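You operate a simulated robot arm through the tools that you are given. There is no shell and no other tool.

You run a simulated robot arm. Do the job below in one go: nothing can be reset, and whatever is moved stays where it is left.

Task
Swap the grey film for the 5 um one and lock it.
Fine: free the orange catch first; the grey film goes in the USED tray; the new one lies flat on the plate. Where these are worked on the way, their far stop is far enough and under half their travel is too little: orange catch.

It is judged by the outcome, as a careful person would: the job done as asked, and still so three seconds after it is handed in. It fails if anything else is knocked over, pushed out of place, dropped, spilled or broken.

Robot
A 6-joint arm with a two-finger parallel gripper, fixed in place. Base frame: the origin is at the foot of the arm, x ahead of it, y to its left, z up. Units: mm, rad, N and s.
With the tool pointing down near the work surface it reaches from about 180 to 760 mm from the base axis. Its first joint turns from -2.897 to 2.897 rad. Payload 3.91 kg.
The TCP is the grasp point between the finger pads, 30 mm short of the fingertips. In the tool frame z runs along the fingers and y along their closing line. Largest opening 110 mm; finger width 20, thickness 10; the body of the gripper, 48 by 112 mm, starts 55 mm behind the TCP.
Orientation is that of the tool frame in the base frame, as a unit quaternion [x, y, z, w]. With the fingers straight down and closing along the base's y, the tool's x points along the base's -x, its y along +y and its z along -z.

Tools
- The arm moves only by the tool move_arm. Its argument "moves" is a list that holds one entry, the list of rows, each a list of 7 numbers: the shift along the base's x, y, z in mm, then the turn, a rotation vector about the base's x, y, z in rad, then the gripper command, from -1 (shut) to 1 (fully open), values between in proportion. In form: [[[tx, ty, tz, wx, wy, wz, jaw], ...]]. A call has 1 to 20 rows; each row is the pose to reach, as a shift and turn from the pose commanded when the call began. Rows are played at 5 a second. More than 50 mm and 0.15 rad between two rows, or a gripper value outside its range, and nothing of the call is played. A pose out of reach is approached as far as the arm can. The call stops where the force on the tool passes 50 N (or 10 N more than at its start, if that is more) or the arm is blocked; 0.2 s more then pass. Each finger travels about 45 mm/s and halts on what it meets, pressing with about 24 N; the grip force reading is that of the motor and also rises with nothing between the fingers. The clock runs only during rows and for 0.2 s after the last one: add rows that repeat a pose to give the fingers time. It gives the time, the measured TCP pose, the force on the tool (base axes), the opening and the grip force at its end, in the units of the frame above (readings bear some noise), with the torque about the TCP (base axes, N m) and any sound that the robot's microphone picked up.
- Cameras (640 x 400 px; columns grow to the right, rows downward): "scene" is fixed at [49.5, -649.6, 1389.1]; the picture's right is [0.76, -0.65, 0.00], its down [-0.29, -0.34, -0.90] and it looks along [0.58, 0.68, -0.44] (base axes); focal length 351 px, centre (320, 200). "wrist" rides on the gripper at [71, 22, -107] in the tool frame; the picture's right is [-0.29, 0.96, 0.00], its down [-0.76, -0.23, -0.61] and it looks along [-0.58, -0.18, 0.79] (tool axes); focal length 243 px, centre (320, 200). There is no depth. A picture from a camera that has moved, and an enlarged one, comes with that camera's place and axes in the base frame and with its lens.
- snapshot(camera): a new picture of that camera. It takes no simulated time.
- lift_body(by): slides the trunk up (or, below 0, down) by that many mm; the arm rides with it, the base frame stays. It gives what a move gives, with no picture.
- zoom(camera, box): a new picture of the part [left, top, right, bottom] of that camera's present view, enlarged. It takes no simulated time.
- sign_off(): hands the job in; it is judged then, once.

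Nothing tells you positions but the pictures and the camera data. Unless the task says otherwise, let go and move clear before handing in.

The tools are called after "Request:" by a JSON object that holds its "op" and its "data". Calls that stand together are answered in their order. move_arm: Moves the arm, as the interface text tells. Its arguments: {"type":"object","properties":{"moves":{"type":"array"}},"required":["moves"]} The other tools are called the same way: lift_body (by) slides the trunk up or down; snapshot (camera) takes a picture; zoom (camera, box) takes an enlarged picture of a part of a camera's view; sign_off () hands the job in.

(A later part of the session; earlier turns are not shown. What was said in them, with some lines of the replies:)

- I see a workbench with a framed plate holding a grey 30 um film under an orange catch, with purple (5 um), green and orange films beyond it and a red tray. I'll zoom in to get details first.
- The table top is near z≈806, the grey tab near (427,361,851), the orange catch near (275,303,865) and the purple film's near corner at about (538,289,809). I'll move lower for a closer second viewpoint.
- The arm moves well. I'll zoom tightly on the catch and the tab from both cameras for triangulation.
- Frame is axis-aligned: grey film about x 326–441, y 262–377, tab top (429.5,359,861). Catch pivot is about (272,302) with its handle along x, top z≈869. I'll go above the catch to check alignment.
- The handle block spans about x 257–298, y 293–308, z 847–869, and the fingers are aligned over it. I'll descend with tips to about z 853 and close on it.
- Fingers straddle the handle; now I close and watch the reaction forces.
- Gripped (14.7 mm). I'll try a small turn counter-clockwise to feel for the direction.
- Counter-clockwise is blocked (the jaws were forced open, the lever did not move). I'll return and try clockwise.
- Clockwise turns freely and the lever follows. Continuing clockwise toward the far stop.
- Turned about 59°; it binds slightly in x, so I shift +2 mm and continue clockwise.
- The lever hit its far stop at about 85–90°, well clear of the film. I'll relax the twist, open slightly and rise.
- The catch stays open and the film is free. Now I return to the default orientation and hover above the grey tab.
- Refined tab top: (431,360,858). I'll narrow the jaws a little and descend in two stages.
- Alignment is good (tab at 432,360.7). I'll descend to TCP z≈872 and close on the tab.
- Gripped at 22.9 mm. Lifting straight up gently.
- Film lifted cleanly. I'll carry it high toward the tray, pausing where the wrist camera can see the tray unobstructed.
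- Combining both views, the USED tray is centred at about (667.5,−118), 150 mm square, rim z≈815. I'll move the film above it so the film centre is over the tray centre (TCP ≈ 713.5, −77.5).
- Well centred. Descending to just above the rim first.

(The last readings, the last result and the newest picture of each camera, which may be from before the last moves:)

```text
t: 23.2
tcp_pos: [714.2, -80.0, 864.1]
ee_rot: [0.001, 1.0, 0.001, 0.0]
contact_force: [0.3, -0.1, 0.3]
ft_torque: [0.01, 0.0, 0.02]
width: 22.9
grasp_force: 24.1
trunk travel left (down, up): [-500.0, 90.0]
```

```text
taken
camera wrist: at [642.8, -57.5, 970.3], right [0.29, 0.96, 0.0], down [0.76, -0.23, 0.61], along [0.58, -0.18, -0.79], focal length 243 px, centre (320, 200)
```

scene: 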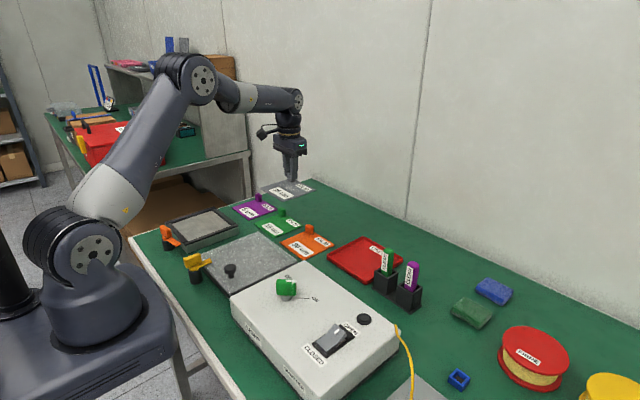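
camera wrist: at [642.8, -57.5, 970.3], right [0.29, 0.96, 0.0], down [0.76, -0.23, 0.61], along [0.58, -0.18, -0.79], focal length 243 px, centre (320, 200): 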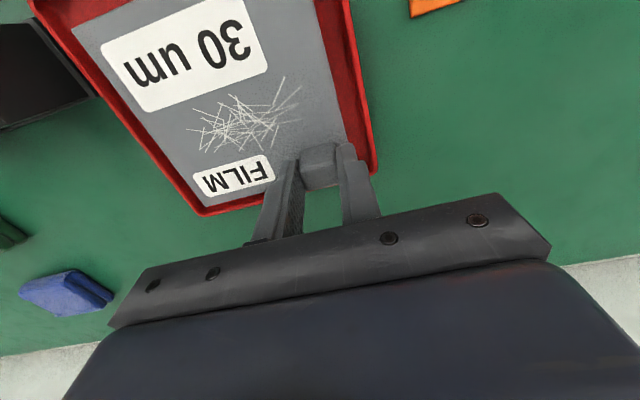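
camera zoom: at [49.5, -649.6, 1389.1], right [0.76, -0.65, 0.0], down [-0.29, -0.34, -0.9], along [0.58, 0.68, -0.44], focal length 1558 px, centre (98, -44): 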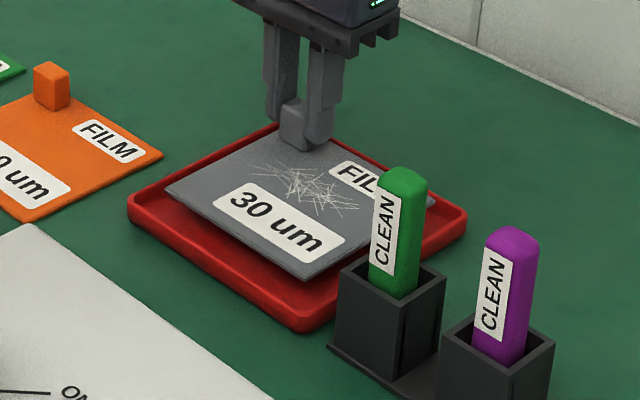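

Film is nicely inside the rim outline. Lowering in small steps until it touches the tray floor.

Request:
{"op": "move_arm", "data": {"moves": [[[0, 0, -5, 0, 0, 0, -1], [0, 0, -9, 0, 0, 0, -1], [0, 0, -11, 0, 0, 0, -1], [0, 0, -12, 0, 0, 0, -1], [0, 0, -12, 0, 0, 0, -1]]]}}

Request:
{"op": "zoom", "data": {"camera": "scene", "box": [310, 210, 430, 300]}}

```text
t: 24.4
tcp_pos: [715.7, -77.9, 852.3]
ee_rot: [0.001, 1.0, 0.0, 0.0]
contact_force: [-0.6, 0.4, -0.5]
ft_torque: [0.03, -0.01, 0.01]
width: 23.0
grasp_force: 23.8
trunk travel left (down, up): [-500.0, 90.0]
```

```text
4.44 times, centred on (370, 255) of scene
camera zoom: at [49.5, -649.6, 1389.1], right [0.76, -0.65, 0.0], down [-0.29, -0.34, -0.9], along [0.58, 0.68, -0.44], focal length 1558 px, centre (98, -44)
```

zoom: 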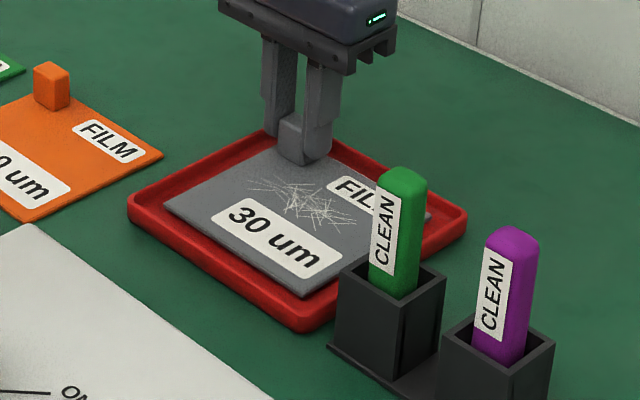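

Request:
{"op": "move_arm", "data": {"moves": [[[0, 0, -1, 0, 0, 0, -1], [0, 0, -2, 0, 0, 0, -1], [0, 0, -2, 0, 0, 0, -1]]]}}

```text
t: 25.2
tcp_pos: [713.9, -79.4, 849.3]
ee_rot: [0.002, 1.0, 0.0, 0.0]
contact_force: [-0.7, -0.5, -1.7]
ft_torque: [0.02, 0.02, 0.03]
width: 22.9
grasp_force: 24.2
trunk travel left (down, up): [-500.0, 90.0]
```

No clear contact yet; continuing in 1 mm steps.

Request:
{"op": "move_arm", "data": {"moves": [[[0, 0, -1, 0, 0, 0, -1], [0, 0, -1, 0, 0, 0, -1]]]}}

Request:
{"op": "move_arm", "data": {"moves": [[[0, 0, -1, 0, 0, 0, -1], [0, 0, -1, 0, 0, 0, -1]]]}}

Request:
{"op": "zoom", "data": {"camera": "scene", "box": [330, 225, 400, 285]}}

```text
t: 25.8
tcp_pos: [714.0, -77.3, 848.6]
ee_rot: [0.001, 1.0, 0.0, 0.0]
contact_force: [-0.7, 0.9, 1.9]
ft_torque: [0.03, 0.18, 0.0]
width: 23.2
grasp_force: 24.3
trunk travel left (down, up): [-500.0, 90.0]
```

```text
t: 26.4
tcp_pos: [714.2, -77.8, 849.3]
ee_rot: [0.001, 1.0, -0.001, 0.001]
contact_force: [0.2, -0.5, 7.3]
ft_torque: [-0.02, 0.5, -0.02]
width: 22.9
grasp_force: 23.9
trunk travel left (down, up): [-500.0, 90.0]
```

```text
6.67 times, centred on (365, 255) of scene
camera zoom: at [49.5, -649.6, 1389.1], right [0.76, -0.65, 0.0], down [-0.29, -0.34, -0.9], along [0.58, 0.68, -0.44], focal length 2338 px, centre (20, -167)
```

zoom: 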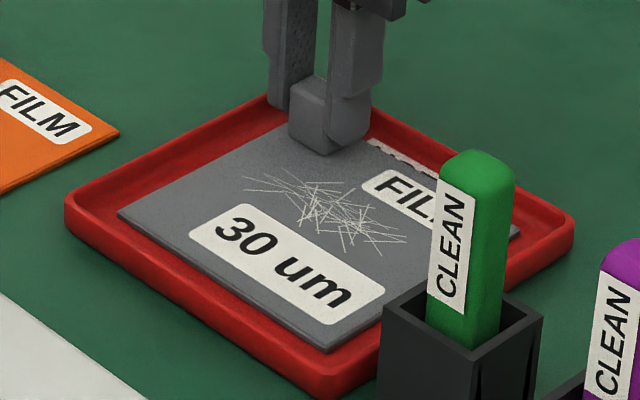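

Contact is confirmed (7 N). Releasing with a modest opening and rising straight up.

Request:
{"op": "move_arm", "data": {"moves": [[[0, 0, 1.5, 0, 0, 0, -0.45], [0, 0, 1.5, 0, 0, 0, -0.4], [0, 0, 1.5, 0, 0, 0, -0.4], [0, 0, 15, 0, 0, 0, -0.4], [0, 0, 45, 0, 0, 0, -0.4], [0, 0, 90, 0, 0, 0, -0.4], [0, 0, 130, 0, 0, 0, -0.4], [0, 0, 130, 0, 0, 0, -0.4]]]}}

Request:
{"op": "zoom", "data": {"camera": "scene", "box": [310, 210, 430, 300]}}

Request:
{"op": "snapshot", "data": {"camera": "wrist"}}

```text
t: 28.2
tcp_pos: [714.3, -79.4, 977.9]
ee_rot: [0.001, 1.0, 0.0, 0.0]
contact_force: [-0.5, -0.6, 0.0]
ft_torque: [-0.03, 0.01, -0.02]
width: 33.0
grasp_force: 0.1
trunk travel left (down, up): [-500.0, 90.0]
```

```text
4.44 times, centred on (370, 255) of scene
camera zoom: at [49.5, -649.6, 1389.1], right [0.76, -0.65, 0.0], down [-0.29, -0.34, -0.9], along [0.58, 0.68, -0.44], focal length 1558 px, centre (98, -44)
```

zoom: 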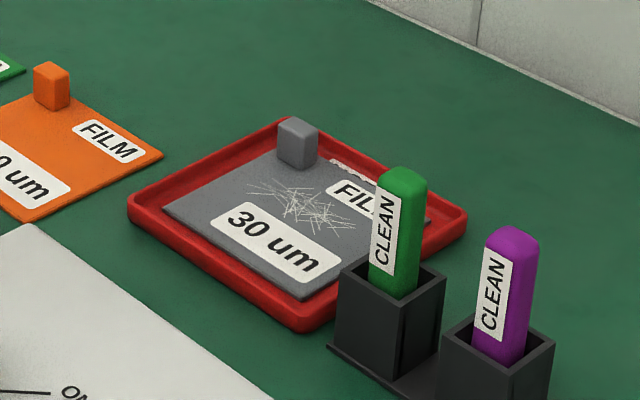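

```text
taken
camera wrist: at [642.4, -57.3, 1084.1], right [0.29, 0.96, 0.0], down [0.76, -0.23, 0.61], along [0.58, -0.18, -0.79], focal length 243 px, centre (320, 200)
```

wrist: 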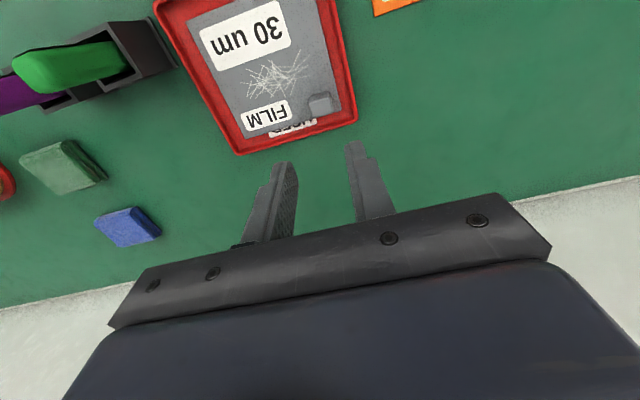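

The grey film lies flat in the USED tray. Now moving over toward the purple 5 um film for a close view.

Request:
{"op": "move_arm", "data": {"moves": [[[-8, 30, 10, 0, 0, 0, -0.3], [-19, 70, 10, 0, 0, 0, -0.2], [-31, 114, 10, 0, 0, 0, -0.2], [-43, 158, 10, 0, 0, 0, -0.2], [-55, 202, 10, 0, 0, 0, -0.2], [-67, 246, 10, 0, 0, 0, -0.2], [-79, 290, 10, 0, 0, 0, -0.2], [-91, 334, 5, 0, 0, 0, -0.2], [-103, 378, 0, 0, 0, 0, -0.2], [-111, 409, 0, 0, 0, 0, -0.2], [-114, 419, 0, 0, 0, 0, -0.2], [-114, 419, 0, 0, 0, 0, -0.2]]]}}

Request:
{"op": "snapshot", "data": {"camera": "wrist"}}

Request:
{"op": "zoom", "data": {"camera": "wrist", "box": [240, 40, 420, 190]}}

```text
t: 30.8
tcp_pos: [600.6, 342.7, 978.3]
ee_rot: [0.001, 1.0, 0.0, -0.001]
contact_force: [0.3, 0.8, 0.9]
ft_torque: [0.04, 0.0, -0.03]
width: 44.2
grasp_force: 0.0
trunk travel left (down, up): [-500.0, 90.0]
```

```text
taken
camera wrist: at [528.5, 363.2, 1084.5], right [0.29, 0.96, 0.0], down [0.76, -0.23, 0.61], along [0.58, -0.18, -0.79], focal length 243 px, centre (320, 200)
```

wrist: 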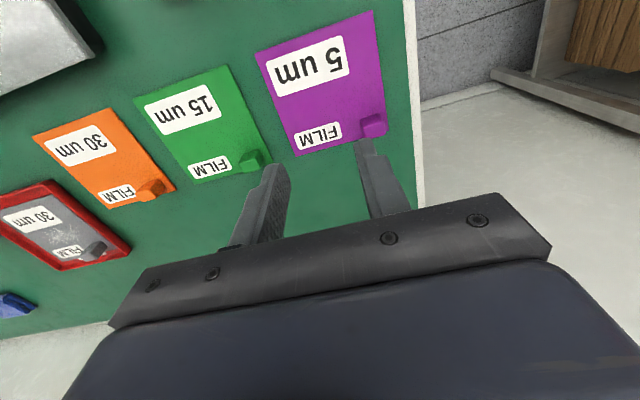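

```text
2.67 times, centred on (330, 115) of wrist
camera zoom: at [528.5, 363.2, 1084.5], right [0.29, 0.96, 0.0], down [0.76, -0.23, 0.61], along [0.58, -0.18, -0.79], focal length 647 px, centre (293, 427)
```

zoom: 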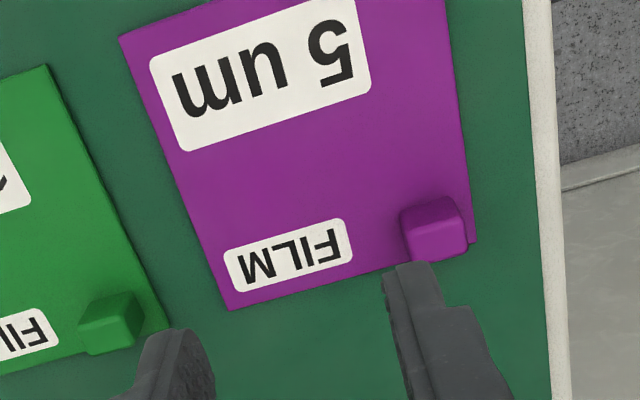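

Purple tab is at about (640,389.5), top z≈833; the film is axis-aligned. I'll hover over it.

Request:
{"op": "move_arm", "data": {"moves": [[[15, 18, -10, 0, 0, 0, -0.25], [30, 36, -30, 0, 0, 0, -0.3], [40, 47, -55, 0, 0, 0, -0.3], [40, 47, -90, 0, 0, 0, -0.3], [40, 47, -100, 0, 0, 0, -0.3], [40, 47, -100, 0, 0, 0, -0.3]]]}}

Request:
{"op": "zoom", "data": {"camera": "wrist", "box": [240, 90, 400, 210]}}

Request:
{"op": "zoom", "data": {"camera": "scene", "box": [220, 165, 300, 225]}}

```text
t: 32.2
tcp_pos: [640.1, 387.2, 877.8]
ee_rot: [0.001, 1.0, 0.0, 0.001]
contact_force: [-0.3, 0.6, 0.4]
ft_torque: [0.0, 0.02, 0.0]
width: 38.6
grasp_force: 0.0
out of reach, approached as far as the arm can: row 3
trunk travel left (down, up): [-500.0, 90.0]
```

```text
3.33 times, centred on (320, 150) of wrist
camera zoom: at [567.9, 409.7, 983.9], right [0.29, 0.96, 0.0], down [0.76, -0.23, 0.61], along [0.58, -0.18, -0.79], focal length 809 px, centre (320, 367)
```

zoom: 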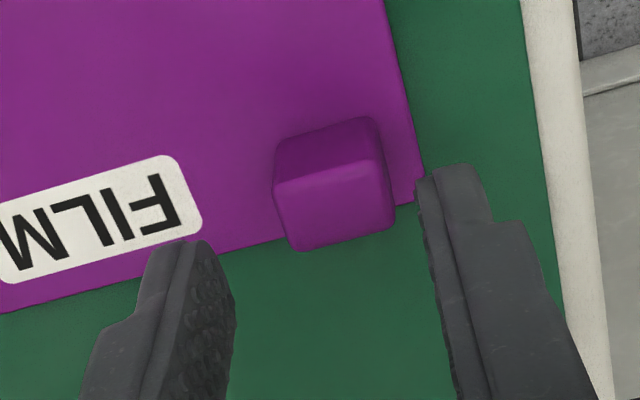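

```text
6.67 times, centred on (260, 195) of scene
camera zoom: at [49.5, -649.6, 1389.1], right [0.76, -0.65, 0.0], down [-0.29, -0.34, -0.9], along [0.58, 0.68, -0.44], focal length 2338 px, centre (720, 233)
```

zoom: 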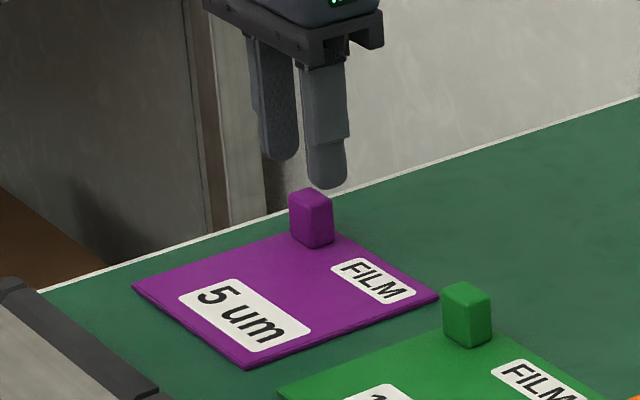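

Aligned within a few mm (tab at 640,391). Descending to grasp height with a +3 mm y correction.

Request:
{"op": "move_arm", "data": {"moves": [[[0, 3, -8, 0, 0, 0, -0.3], [0, 3, -20, 0, 0, 0, -0.3], [0, 3, -29, 0, 0, 0, -0.3], [0, 3, -30, 0, 0, 0, -0.3], [0, 3, -30, 0, 0, 0, -0.3]]]}}

Request:
{"op": "zoom", "data": {"camera": "wrist", "box": [240, 110, 400, 230]}}

Request:
{"op": "zoom", "data": {"camera": "scene", "box": [230, 170, 290, 215]}}

```text
t: 33.4
tcp_pos: [640.2, 390.4, 847.2]
ee_rot: [0.001, 1.0, -0.001, 0.001]
contact_force: [-0.4, -0.9, 1.1]
ft_torque: [-0.01, -0.02, 0.01]
width: 38.5
grasp_force: 0.1
trunk travel left (down, up): [-500.0, 90.0]
```

```text
3.33 times, centred on (320, 170) of wrist
camera zoom: at [568.0, 411.8, 954.2], right [0.29, 0.96, 0.0], down [0.76, -0.23, 0.61], along [0.58, -0.18, -0.79], focal length 809 px, centre (320, 300)
```

zoom: 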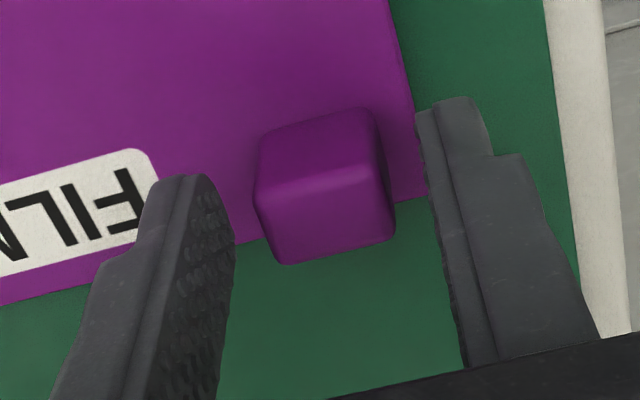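

```text
8.89 times, centred on (260, 192) of scene
camera zoom: at [49.5, -649.6, 1389.1], right [0.76, -0.65, 0.0], down [-0.29, -0.34, -0.9], along [0.58, 0.68, -0.44], focal length 3117 px, centre (853, 267)
```

zoom: 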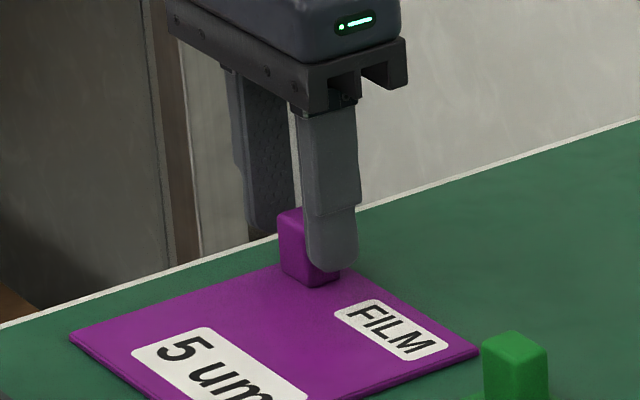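

Request:
{"op": "move_arm", "data": {"moves": [[[0, 0, 0, 0, 0, 0, -0.6], [0, 0, 0, 0, 0, 0, -1], [0, 0, 0, 0, 0, 0, -1], [0, 0, 0, 0, 0, 0, -1]]]}}

Request:
{"op": "zoom", "data": {"camera": "wrist", "box": [240, 110, 400, 230]}}

```text
t: 34.4
tcp_pos: [640.8, 391.3, 848.1]
ee_rot: [0.001, 1.0, 0.0, -0.001]
contact_force: [0.5, -0.6, 0.7]
ft_torque: [-0.03, 0.01, 0.0]
width: 22.7
grasp_force: 23.9
trunk travel left (down, up): [-500.0, 90.0]
```

```text
3.33 times, centred on (320, 170) of wrist
camera zoom: at [567.9, 411.8, 954.4], right [0.29, 0.96, 0.0], down [0.76, -0.23, 0.61], along [0.58, -0.18, -0.79], focal length 809 px, centre (320, 300)
```

zoom: 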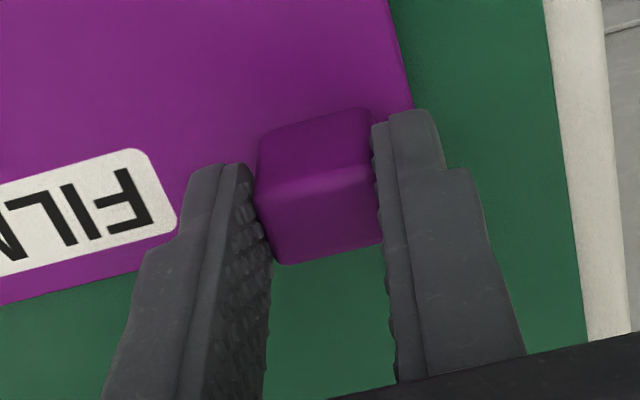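

Gripped (22.7 mm). Lifting and retreating inward to above the plate.

Request:
{"op": "move_arm", "data": {"moves": [[[0, 0, 6, 0, 0, 0, -1], [0, 0, 15, 0, 0, 0, -1], [-2, -1, 28, 0, 0, 0, -1], [-15, -3, 50, 0, 0, 0, -1], [-35, -6, 80, 0, 0, 0, -1], [-65, -10, 110, 0, 0, 0, -1], [-105, -16, 125, 0, 0, 0, -1], [-150, -22, 127, 0, 0, 0, -1], [-190, -28, 127, 0, 0, 0, -1], [-209, -31.5, 110, 0, 0, 0, -1], [-209, -31.5, 80, 0, 0, 0, -1], [-209, -31.5, 80, 0, 0, 0, -1]]]}}

Request:
{"op": "snapshot", "data": {"camera": "wrist"}}

Request:
{"op": "zoom", "data": {"camera": "scene", "box": [140, 160, 300, 280]}}

```text
t: 37.0
tcp_pos: [430.6, 359.2, 927.8]
ee_rot: [0.0, 1.0, 0.001, 0.0]
contact_force: [-0.3, 0.9, 0.0]
ft_torque: [0.01, 0.03, 0.0]
width: 22.9
grasp_force: 24.2
trunk travel left (down, up): [-500.0, 90.0]
```

```text
taken
camera wrist: at [359.0, 379.9, 1034.4], right [0.29, 0.96, 0.0], down [0.76, -0.23, 0.61], along [0.58, -0.18, -0.79], focal length 243 px, centre (320, 200)
```

wrist: 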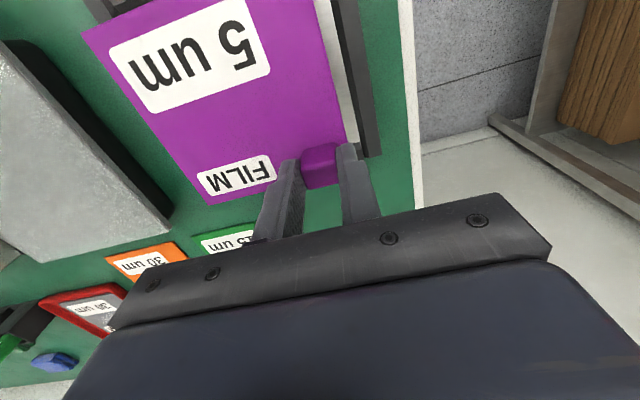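

```text
3.33 times, centred on (220, 220) of scene
camera zoom: at [49.5, -649.6, 1389.1], right [0.76, -0.65, 0.0], down [-0.29, -0.34, -0.9], along [0.58, 0.68, -0.44], focal length 1169 px, centre (653, 133)
```

zoom: 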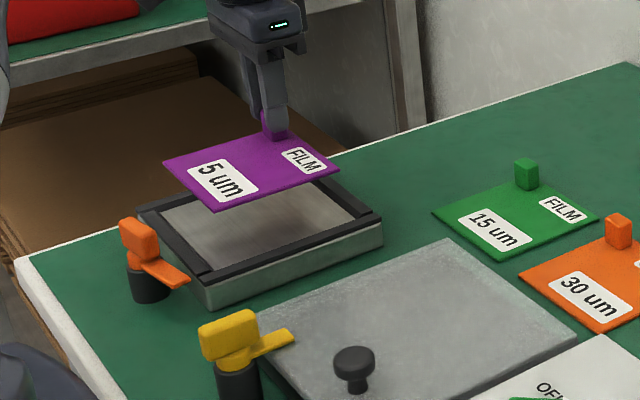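

The 5 um film is held level above the empty plate. Descending to just above the rails and checking alignment.

Request:
{"op": "move_arm", "data": {"moves": [[[0.5, 0.3, -15, 0, 0, 0, -1], [0.5, 0.3, -30, 0, 0, 0, -1], [0.5, 0.3, -40, 0, 0, 0, -1], [0.5, 0.3, -40, 0, 0, 0, -1]]]}}

Request:
{"op": "snapshot", "data": {"camera": "wrist"}}

Request:
{"op": "zoom", "data": {"camera": "scene", "box": [160, 190, 240, 250]}}

```text
t: 38.0
tcp_pos: [431.9, 359.2, 887.1]
ee_rot: [0.0, 1.0, 0.0, 0.0]
contact_force: [0.1, -0.4, -1.3]
ft_torque: [0.08, 0.0, 0.01]
width: 22.9
grasp_force: 24.7
trunk travel left (down, up): [-500.0, 90.0]
```

```text
taken
camera wrist: at [359.4, 380.6, 992.9], right [0.29, 0.96, 0.0], down [0.76, -0.23, 0.61], along [0.58, -0.18, -0.79], focal length 243 px, centre (320, 200)
```

wrist: 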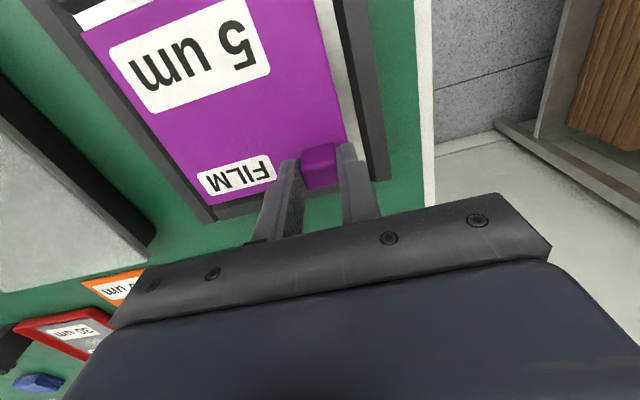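

```text
6.67 times, centred on (200, 220) of scene
camera zoom: at [49.5, -649.6, 1389.1], right [0.76, -0.65, 0.0], down [-0.29, -0.34, -0.9], along [0.58, 0.68, -0.44], focal length 2338 px, centre (1120, 67)
```

zoom: 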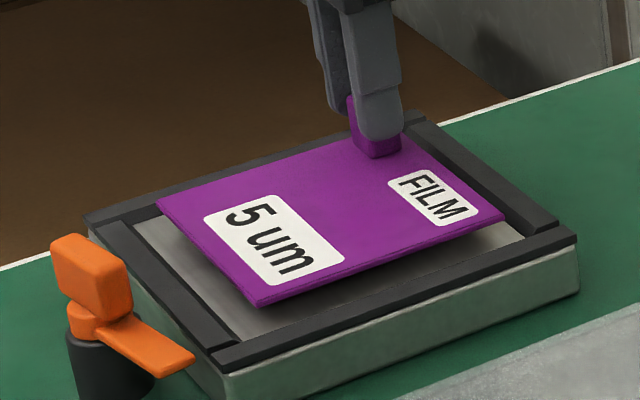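

Looks centred over the recess. Lowering slowly to seat it.

Request:
{"op": "move_arm", "data": {"moves": [[[0, 0, -6, 0, 0, 0, -1], [0, 0, -11, 0, 0, 0, -1], [0, 0, -13, 0, 0, 0, -1], [0, 0, -14, 0, 0, 0, -1], [0, 0, -14, 0, 0, 0, -1]]]}}

Request:
{"op": "zoom", "data": {"camera": "scene", "box": [160, 190, 240, 250]}}

Request:
{"op": "snapshot", "data": {"camera": "wrist"}}

```text
t: 39.2
tcp_pos: [432.4, 360.4, 873.8]
ee_rot: [0.001, 1.0, 0.001, 0.002]
contact_force: [-0.9, -1.5, 18.1]
ft_torque: [-0.09, 0.0, -0.01]
width: 22.9
grasp_force: 23.9
trunk travel left (down, up): [-500.0, 90.0]
```

```text
6.67 times, centred on (200, 220) of scene
camera zoom: at [49.5, -649.6, 1389.1], right [0.76, -0.65, 0.0], down [-0.29, -0.34, -0.9], along [0.58, 0.68, -0.44], focal length 2338 px, centre (1120, 67)
```

zoom: 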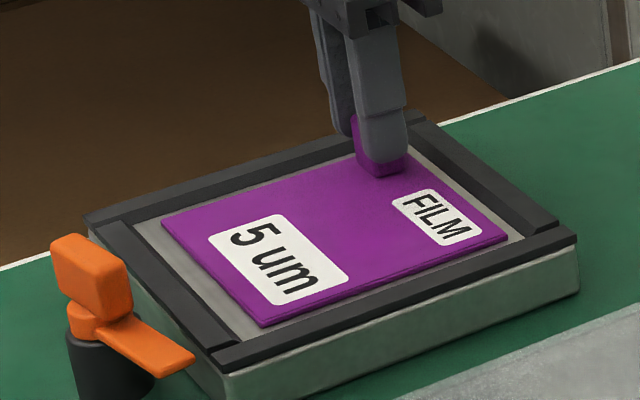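

```text
taken
camera wrist: at [359.6, 380.3, 980.5], right [0.29, 0.96, 0.0], down [0.76, -0.23, 0.61], along [0.58, -0.18, -0.79], focal length 243 px, centre (320, 200)
```

wrist: 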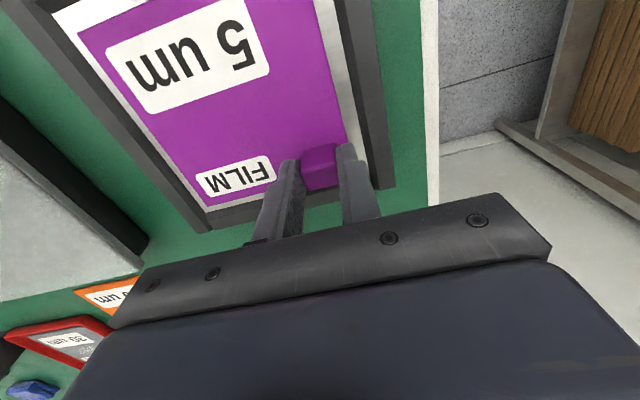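

Contact felt (18 N vertical, no side load) — the film is seated inside the rails. Relieving, releasing and rising.

Request:
{"op": "move_arm", "data": {"moves": [[[0, 0, 1.5, 0, 0, 0, -1], [0, 0, 1.5, 0, 0, 0, -0.45], [0, 0, 1.5, 0, 0, 0, -0.35], [0, 0, 1.5, 0, 0, 0, -0.35], [0, 0, 15, 0, 0, 0, -0.35], [0, 0, 45, 0, 0, 0, -0.35], [0, 0, 90, 0, 0, 0, -0.35], [0, 0, 115, 0, 0, 0, -0.35], [0, 0, 115, 0, 0, 0, -0.35]]]}}

Request:
{"op": "zoom", "data": {"camera": "scene", "box": [150, 190, 240, 260]}}

Request:
{"op": "snapshot", "data": {"camera": "wrist"}}

```text
t: 41.2
tcp_pos: [429.7, 358.4, 989.2]
ee_rot: [0.002, 1.0, 0.0, 0.0]
contact_force: [0.1, -0.7, -1.1]
ft_torque: [0.01, 0.0, -0.01]
width: 35.9
grasp_force: 0.1
trunk travel left (down, up): [-500.0, 90.0]
```

```text
5.71 times, centred on (195, 225) of scene
camera zoom: at [49.5, -649.6, 1389.1], right [0.76, -0.65, 0.0], down [-0.29, -0.34, -0.9], along [0.58, 0.68, -0.44], focal length 2004 px, centre (1034, 57)
```

zoom: 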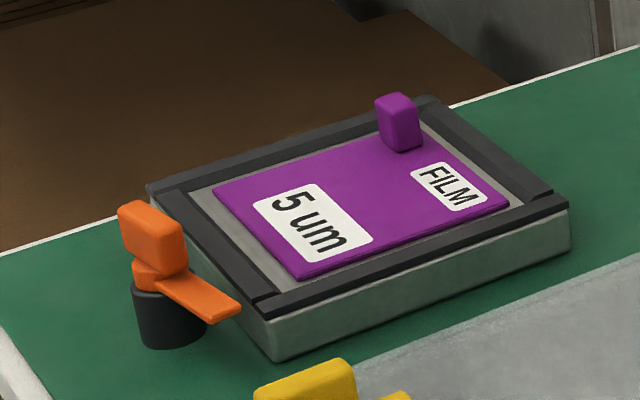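

```text
taken
camera wrist: at [358.0, 380.6, 1095.2], right [0.29, 0.96, 0.0], down [0.76, -0.23, 0.61], along [0.58, -0.18, -0.79], focal length 243 px, centre (320, 200)
```

wrist: 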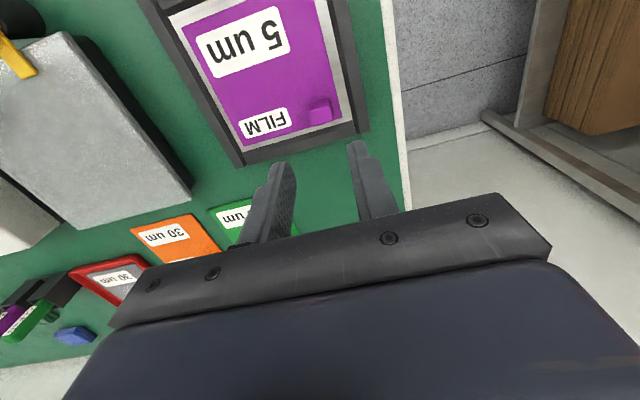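

The 5 um film lies flat on the plate, matching the old film's place. Now back over the orange catch, turned to match its handle.

Request:
{"op": "move_arm", "data": {"moves": [[[-15, -6, 0, 0, 0, -0.141, -0.4], [-30, -12, 0, 0, 0, -0.282, -0.4], [-45, -18, 0, 0, 0, -0.423, -0.4], [-60, -23, 0, 0, 0, -0.564, -0.4], [-75, -29, 0, 0, 0, -0.705, -0.4], [-90, -35, 0, 0, 0, -0.846, -0.4], [-105, -41, 0, 0, 0, -0.987, -0.4], [-120, -46, -5, 0, 0, -1.128, -0.4], [-135, -52, -20, 0, 0, -1.269, -0.4], [-152, -57, -40, 0, 0, -1.408, -0.4], [-152, -57, -50, 0, 0, -1.408, -0.4], [-152, -57, -50, 0, 0, -1.408, -0.4]]]}}

Request:
{"op": "zoom", "data": {"camera": "wrist", "box": [240, 90, 400, 210]}}

Request:
{"op": "zoom", "data": {"camera": "scene", "box": [140, 190, 220, 250]}}

```text
t: 43.8
tcp_pos: [279.0, 302.7, 937.8]
ee_rot: [0.648, 0.762, 0.0, 0.0]
contact_force: [-0.1, -0.2, 0.3]
ft_torque: [0.02, 0.01, 0.03]
width: 33.1
grasp_force: 0.1
trunk travel left (down, up): [-500.0, 90.0]
```

```text
3.33 times, centred on (320, 150) of wrist
camera zoom: at [289.0, 376.3, 1043.9], right [0.99, -0.13, 0.0], down [-0.11, -0.79, 0.61], along [-0.08, -0.6, -0.79], focal length 809 px, centre (320, 367)
```

zoom: 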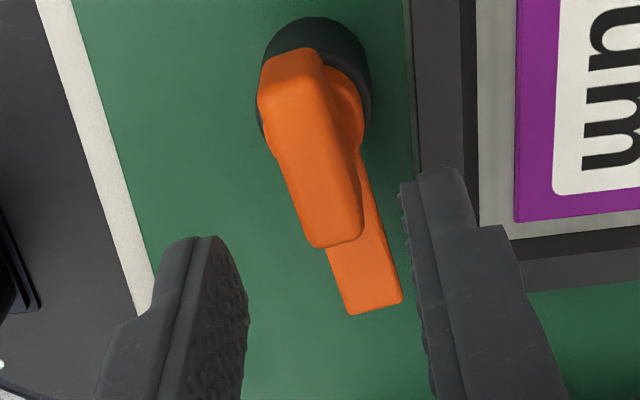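

```text
6.67 times, centred on (180, 220) of scene
camera zoom: at [49.5, -649.6, 1389.1], right [0.76, -0.65, 0.0], down [-0.29, -0.34, -0.9], along [0.58, 0.68, -0.44], focal length 2338 px, centre (1253, 67)
```

zoom: 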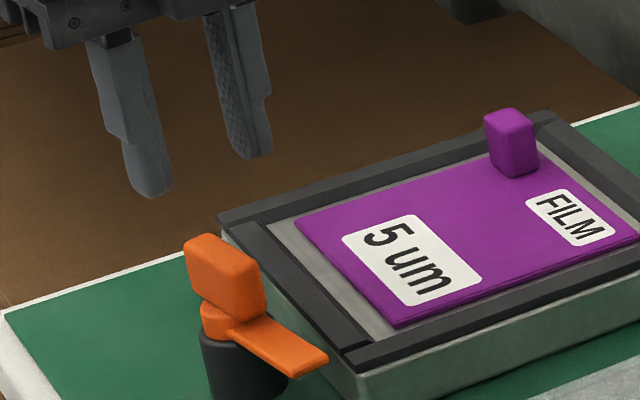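

The handle sits at about (278.4, 300.3), aligned with the tool. Descending and gripping it.

Request:
{"op": "move_arm", "data": {"moves": [[[-0.5, -2, -20, 0, 0, -0.02, -0.5], [-0.5, -2, -42, 0, 0, -0.02, -0.5], [-0.5, -2, -54.5, 0, 0, -0.02, -0.5], [-0.5, -2, -54.5, 0, 0, -0.02, -0.5], [-0.5, -2, -54.5, 0, 0, -0.02, -1], [-0.5, -2, -54.5, 0, 0, -0.02, -1], [-0.5, -2, -54.5, 0, 0, -0.02, -1]]]}}

Request:
{"op": "zoom", "data": {"camera": "scene", "box": [140, 190, 220, 250]}}

```text
t: 45.4
tcp_pos: [277.4, 299.6, 884.4]
ee_rot: [0.655, 0.756, -0.001, 0.0]
contact_force: [-12.6, -1.6, -4.3]
ft_torque: [0.13, 0.27, 0.74]
width: 15.1
grasp_force: 44.9
trunk travel left (down, up): [-500.0, 90.0]
```

```text
6.67 times, centred on (180, 220) of scene
camera zoom: at [49.5, -649.6, 1389.1], right [0.76, -0.65, 0.0], down [-0.29, -0.34, -0.9], along [0.58, 0.68, -0.44], focal length 2338 px, centre (1253, 67)
```

zoom: 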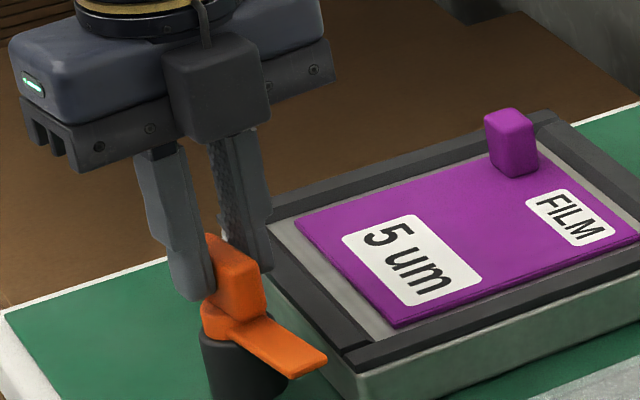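

Gripped. Turning counter-clockwise back towards the locked position.

Request:
{"op": "move_arm", "data": {"moves": [[[-0.8, 0, 0, 0, 0, 0.1, -1], [-0.8, 0, 0, 0, 0, 0.2, -1], [-0.8, 0, 0, 0, 0, 0.3, -1], [-0.8, 0, 0, 0, 0, 0.4, -1], [-0.8, 0, 0, 0, 0, 0.5, -1], [-0.8, 0, 0, 0, 0, 0.6, -1], [-0.8, 0, 0, 0, 0, 0.7, -1], [-0.8, 0, 0, 0, 0, 0.7, -1]]]}}

Request:
{"op": "zoom", "data": {"camera": "scene", "box": [140, 190, 220, 250]}}

```text
t: 47.2
tcp_pos: [277.9, 300.5, 884.8]
ee_rot: [0.356, 0.935, 0.0, 0.0]
contact_force: [-10.6, 0.7, 1.4]
ft_torque: [0.37, 0.76, 0.0]
width: 15.0
grasp_force: 45.1
trunk travel left (down, up): [-500.0, 90.0]
```

```text
6.67 times, centred on (180, 220) of scene
camera zoom: at [49.5, -649.6, 1389.1], right [0.76, -0.65, 0.0], down [-0.29, -0.34, -0.9], along [0.58, 0.68, -0.44], focal length 2338 px, centre (1253, 67)
```

zoom: 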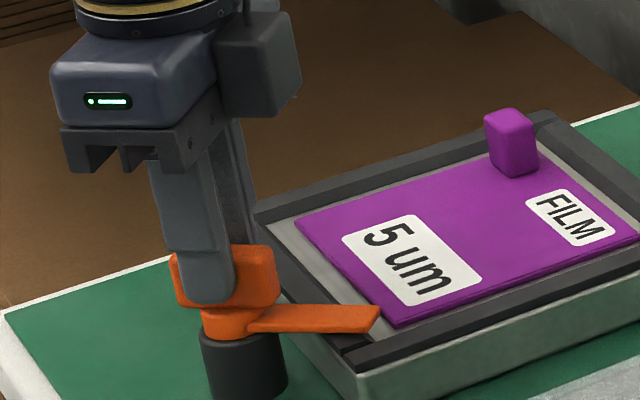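

Turning well and the film is undisturbed. Finishing the turn to the stop.

Request:
{"op": "move_arm", "data": {"moves": [[[0, 0, 0, 0, 0, 0.1, -1], [0, 0, 0, 0, 0, 0.2, -1], [0, 0, 0, 0, 0, 0.3, -1], [0, 0, 0, 0, 0, 0.4, -1], [0, 0, 0, 0, 0, 0.5, -1], [0, 0, 0, 0, 0, 0.6, -1], [0, 0, 0, 0, 0, 0.7, -1], [0, 0, 0, 0, 0, 0.76, -1], [0, 0, 0, 0, 0, 0.8, -1], [0, 0, 0, 0, 0, 0.8, -1]]]}}

Request:
{"op": "zoom", "data": {"camera": "scene", "box": [140, 190, 220, 250]}}

```text
t: 49.4
tcp_pos: [277.7, 298.8, 883.1]
ee_rot: [-0.037, 0.999, 0.0, -0.001]
contact_force: [-5.1, -0.6, -11.6]
ft_torque: [0.05, -0.27, -1.11]
width: 15.9
grasp_force: 45.0
trunk travel left (down, up): [-500.0, 90.0]
```

```text
6.67 times, centred on (180, 220) of scene
camera zoom: at [49.5, -649.6, 1389.1], right [0.76, -0.65, 0.0], down [-0.29, -0.34, -0.9], along [0.58, 0.68, -0.44], focal length 2338 px, centre (1253, 67)
```

zoom: 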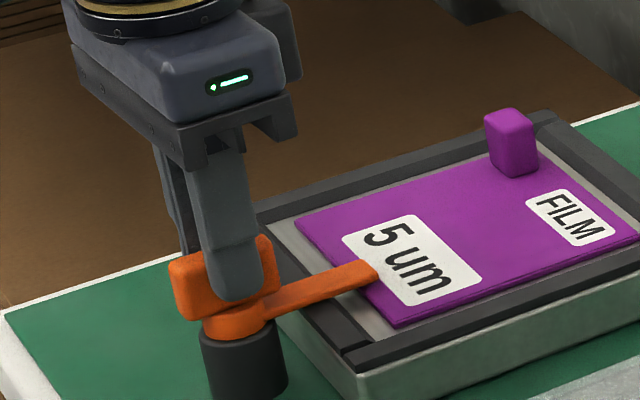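

At the locked stop (torque −1.1 N·m, lever over the film as originally). I'll relax the twist, open and rise clear.

Request:
{"op": "move_arm", "data": {"moves": [[[0, 0, 0, 0, 0, -0.06, -1], [0, 0, 0, 0, 0, -0.07, -0.5], [0, 0, 0, 0, 0, -0.07, -0.4], [0, 0, 0, 0, 0, -0.07, -0.4], [0, 0, 20, 0, 0, -0.07, -0.4], [0, 0, 60, 0, 0, -0.07, -0.4], [0, 0, 105, 0, 0, -0.07, -0.4], [0, 0, 150, 0, 0, -0.07, -0.4], [0, 0, 150, 0, 0, -0.07, -0.4]]]}}

Request:
{"op": "zoom", "data": {"camera": "scene", "box": [140, 190, 220, 250]}}

Request:
{"op": "snapshot", "data": {"camera": "wrist"}}

Request:
{"op": "snapshot", "data": {"camera": "scene"}}

```text
t: 51.4
tcp_pos: [278.0, 298.9, 1034.0]
ee_rot: [-0.002, 1.0, 0.0, 0.0]
contact_force: [-0.3, -1.1, -0.4]
ft_torque: [0.01, 0.02, -0.01]
width: 33.0
grasp_force: 0.1
trunk travel left (down, up): [-500.0, 90.0]
```

```text
6.67 times, centred on (180, 220) of scene
camera zoom: at [49.5, -649.6, 1389.1], right [0.76, -0.65, 0.0], down [-0.29, -0.34, -0.9], along [0.58, 0.68, -0.44], focal length 2338 px, centre (1253, 67)
```

zoom: 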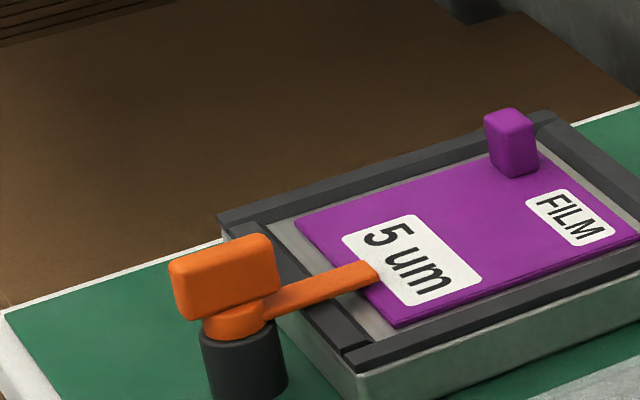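

```text
taken
camera wrist: at [205.8, 320.7, 1140.3], right [0.29, 0.96, 0.0], down [0.76, -0.23, 0.61], along [0.58, -0.18, -0.79], focal length 243 px, centre (320, 200)
```

wrist: 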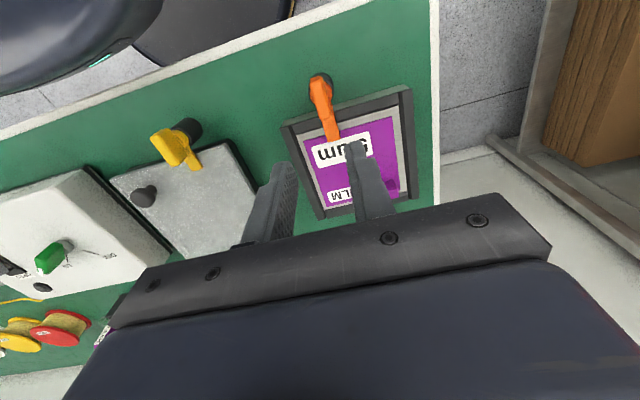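

```text
taken
```

scene: 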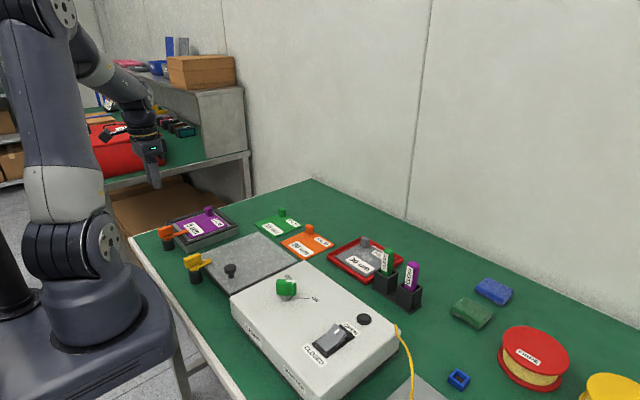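

The 5 um film lies flat under the closed orange catch, with the lever back in its original locked position. The grey film is in the USED tray, the arm is clear and nothing else has moved, so I'm handing in.

Request:
{"op": "sign_off", "data": {}}

```text
The job is handed in.
```

The grey film has been swapped for the 5 um one and the orange catch is locked again. I've handed the job in; no verdict has come back yet.

- **Orange catch:** I turned it clockwise to its far stop to free the film. Afterwards I turned it back to its other stop, and the lever now sits over the new film where it started.
- **Grey film:** it lies flat in the USED tray, inside the rim.
- **5 um film:** it lies flat on the plate between the rails, within about 1 mm of where the grey film was.

The gripper has let go and is well above the bench. In the last pictures nothing else looks knocked or moved.
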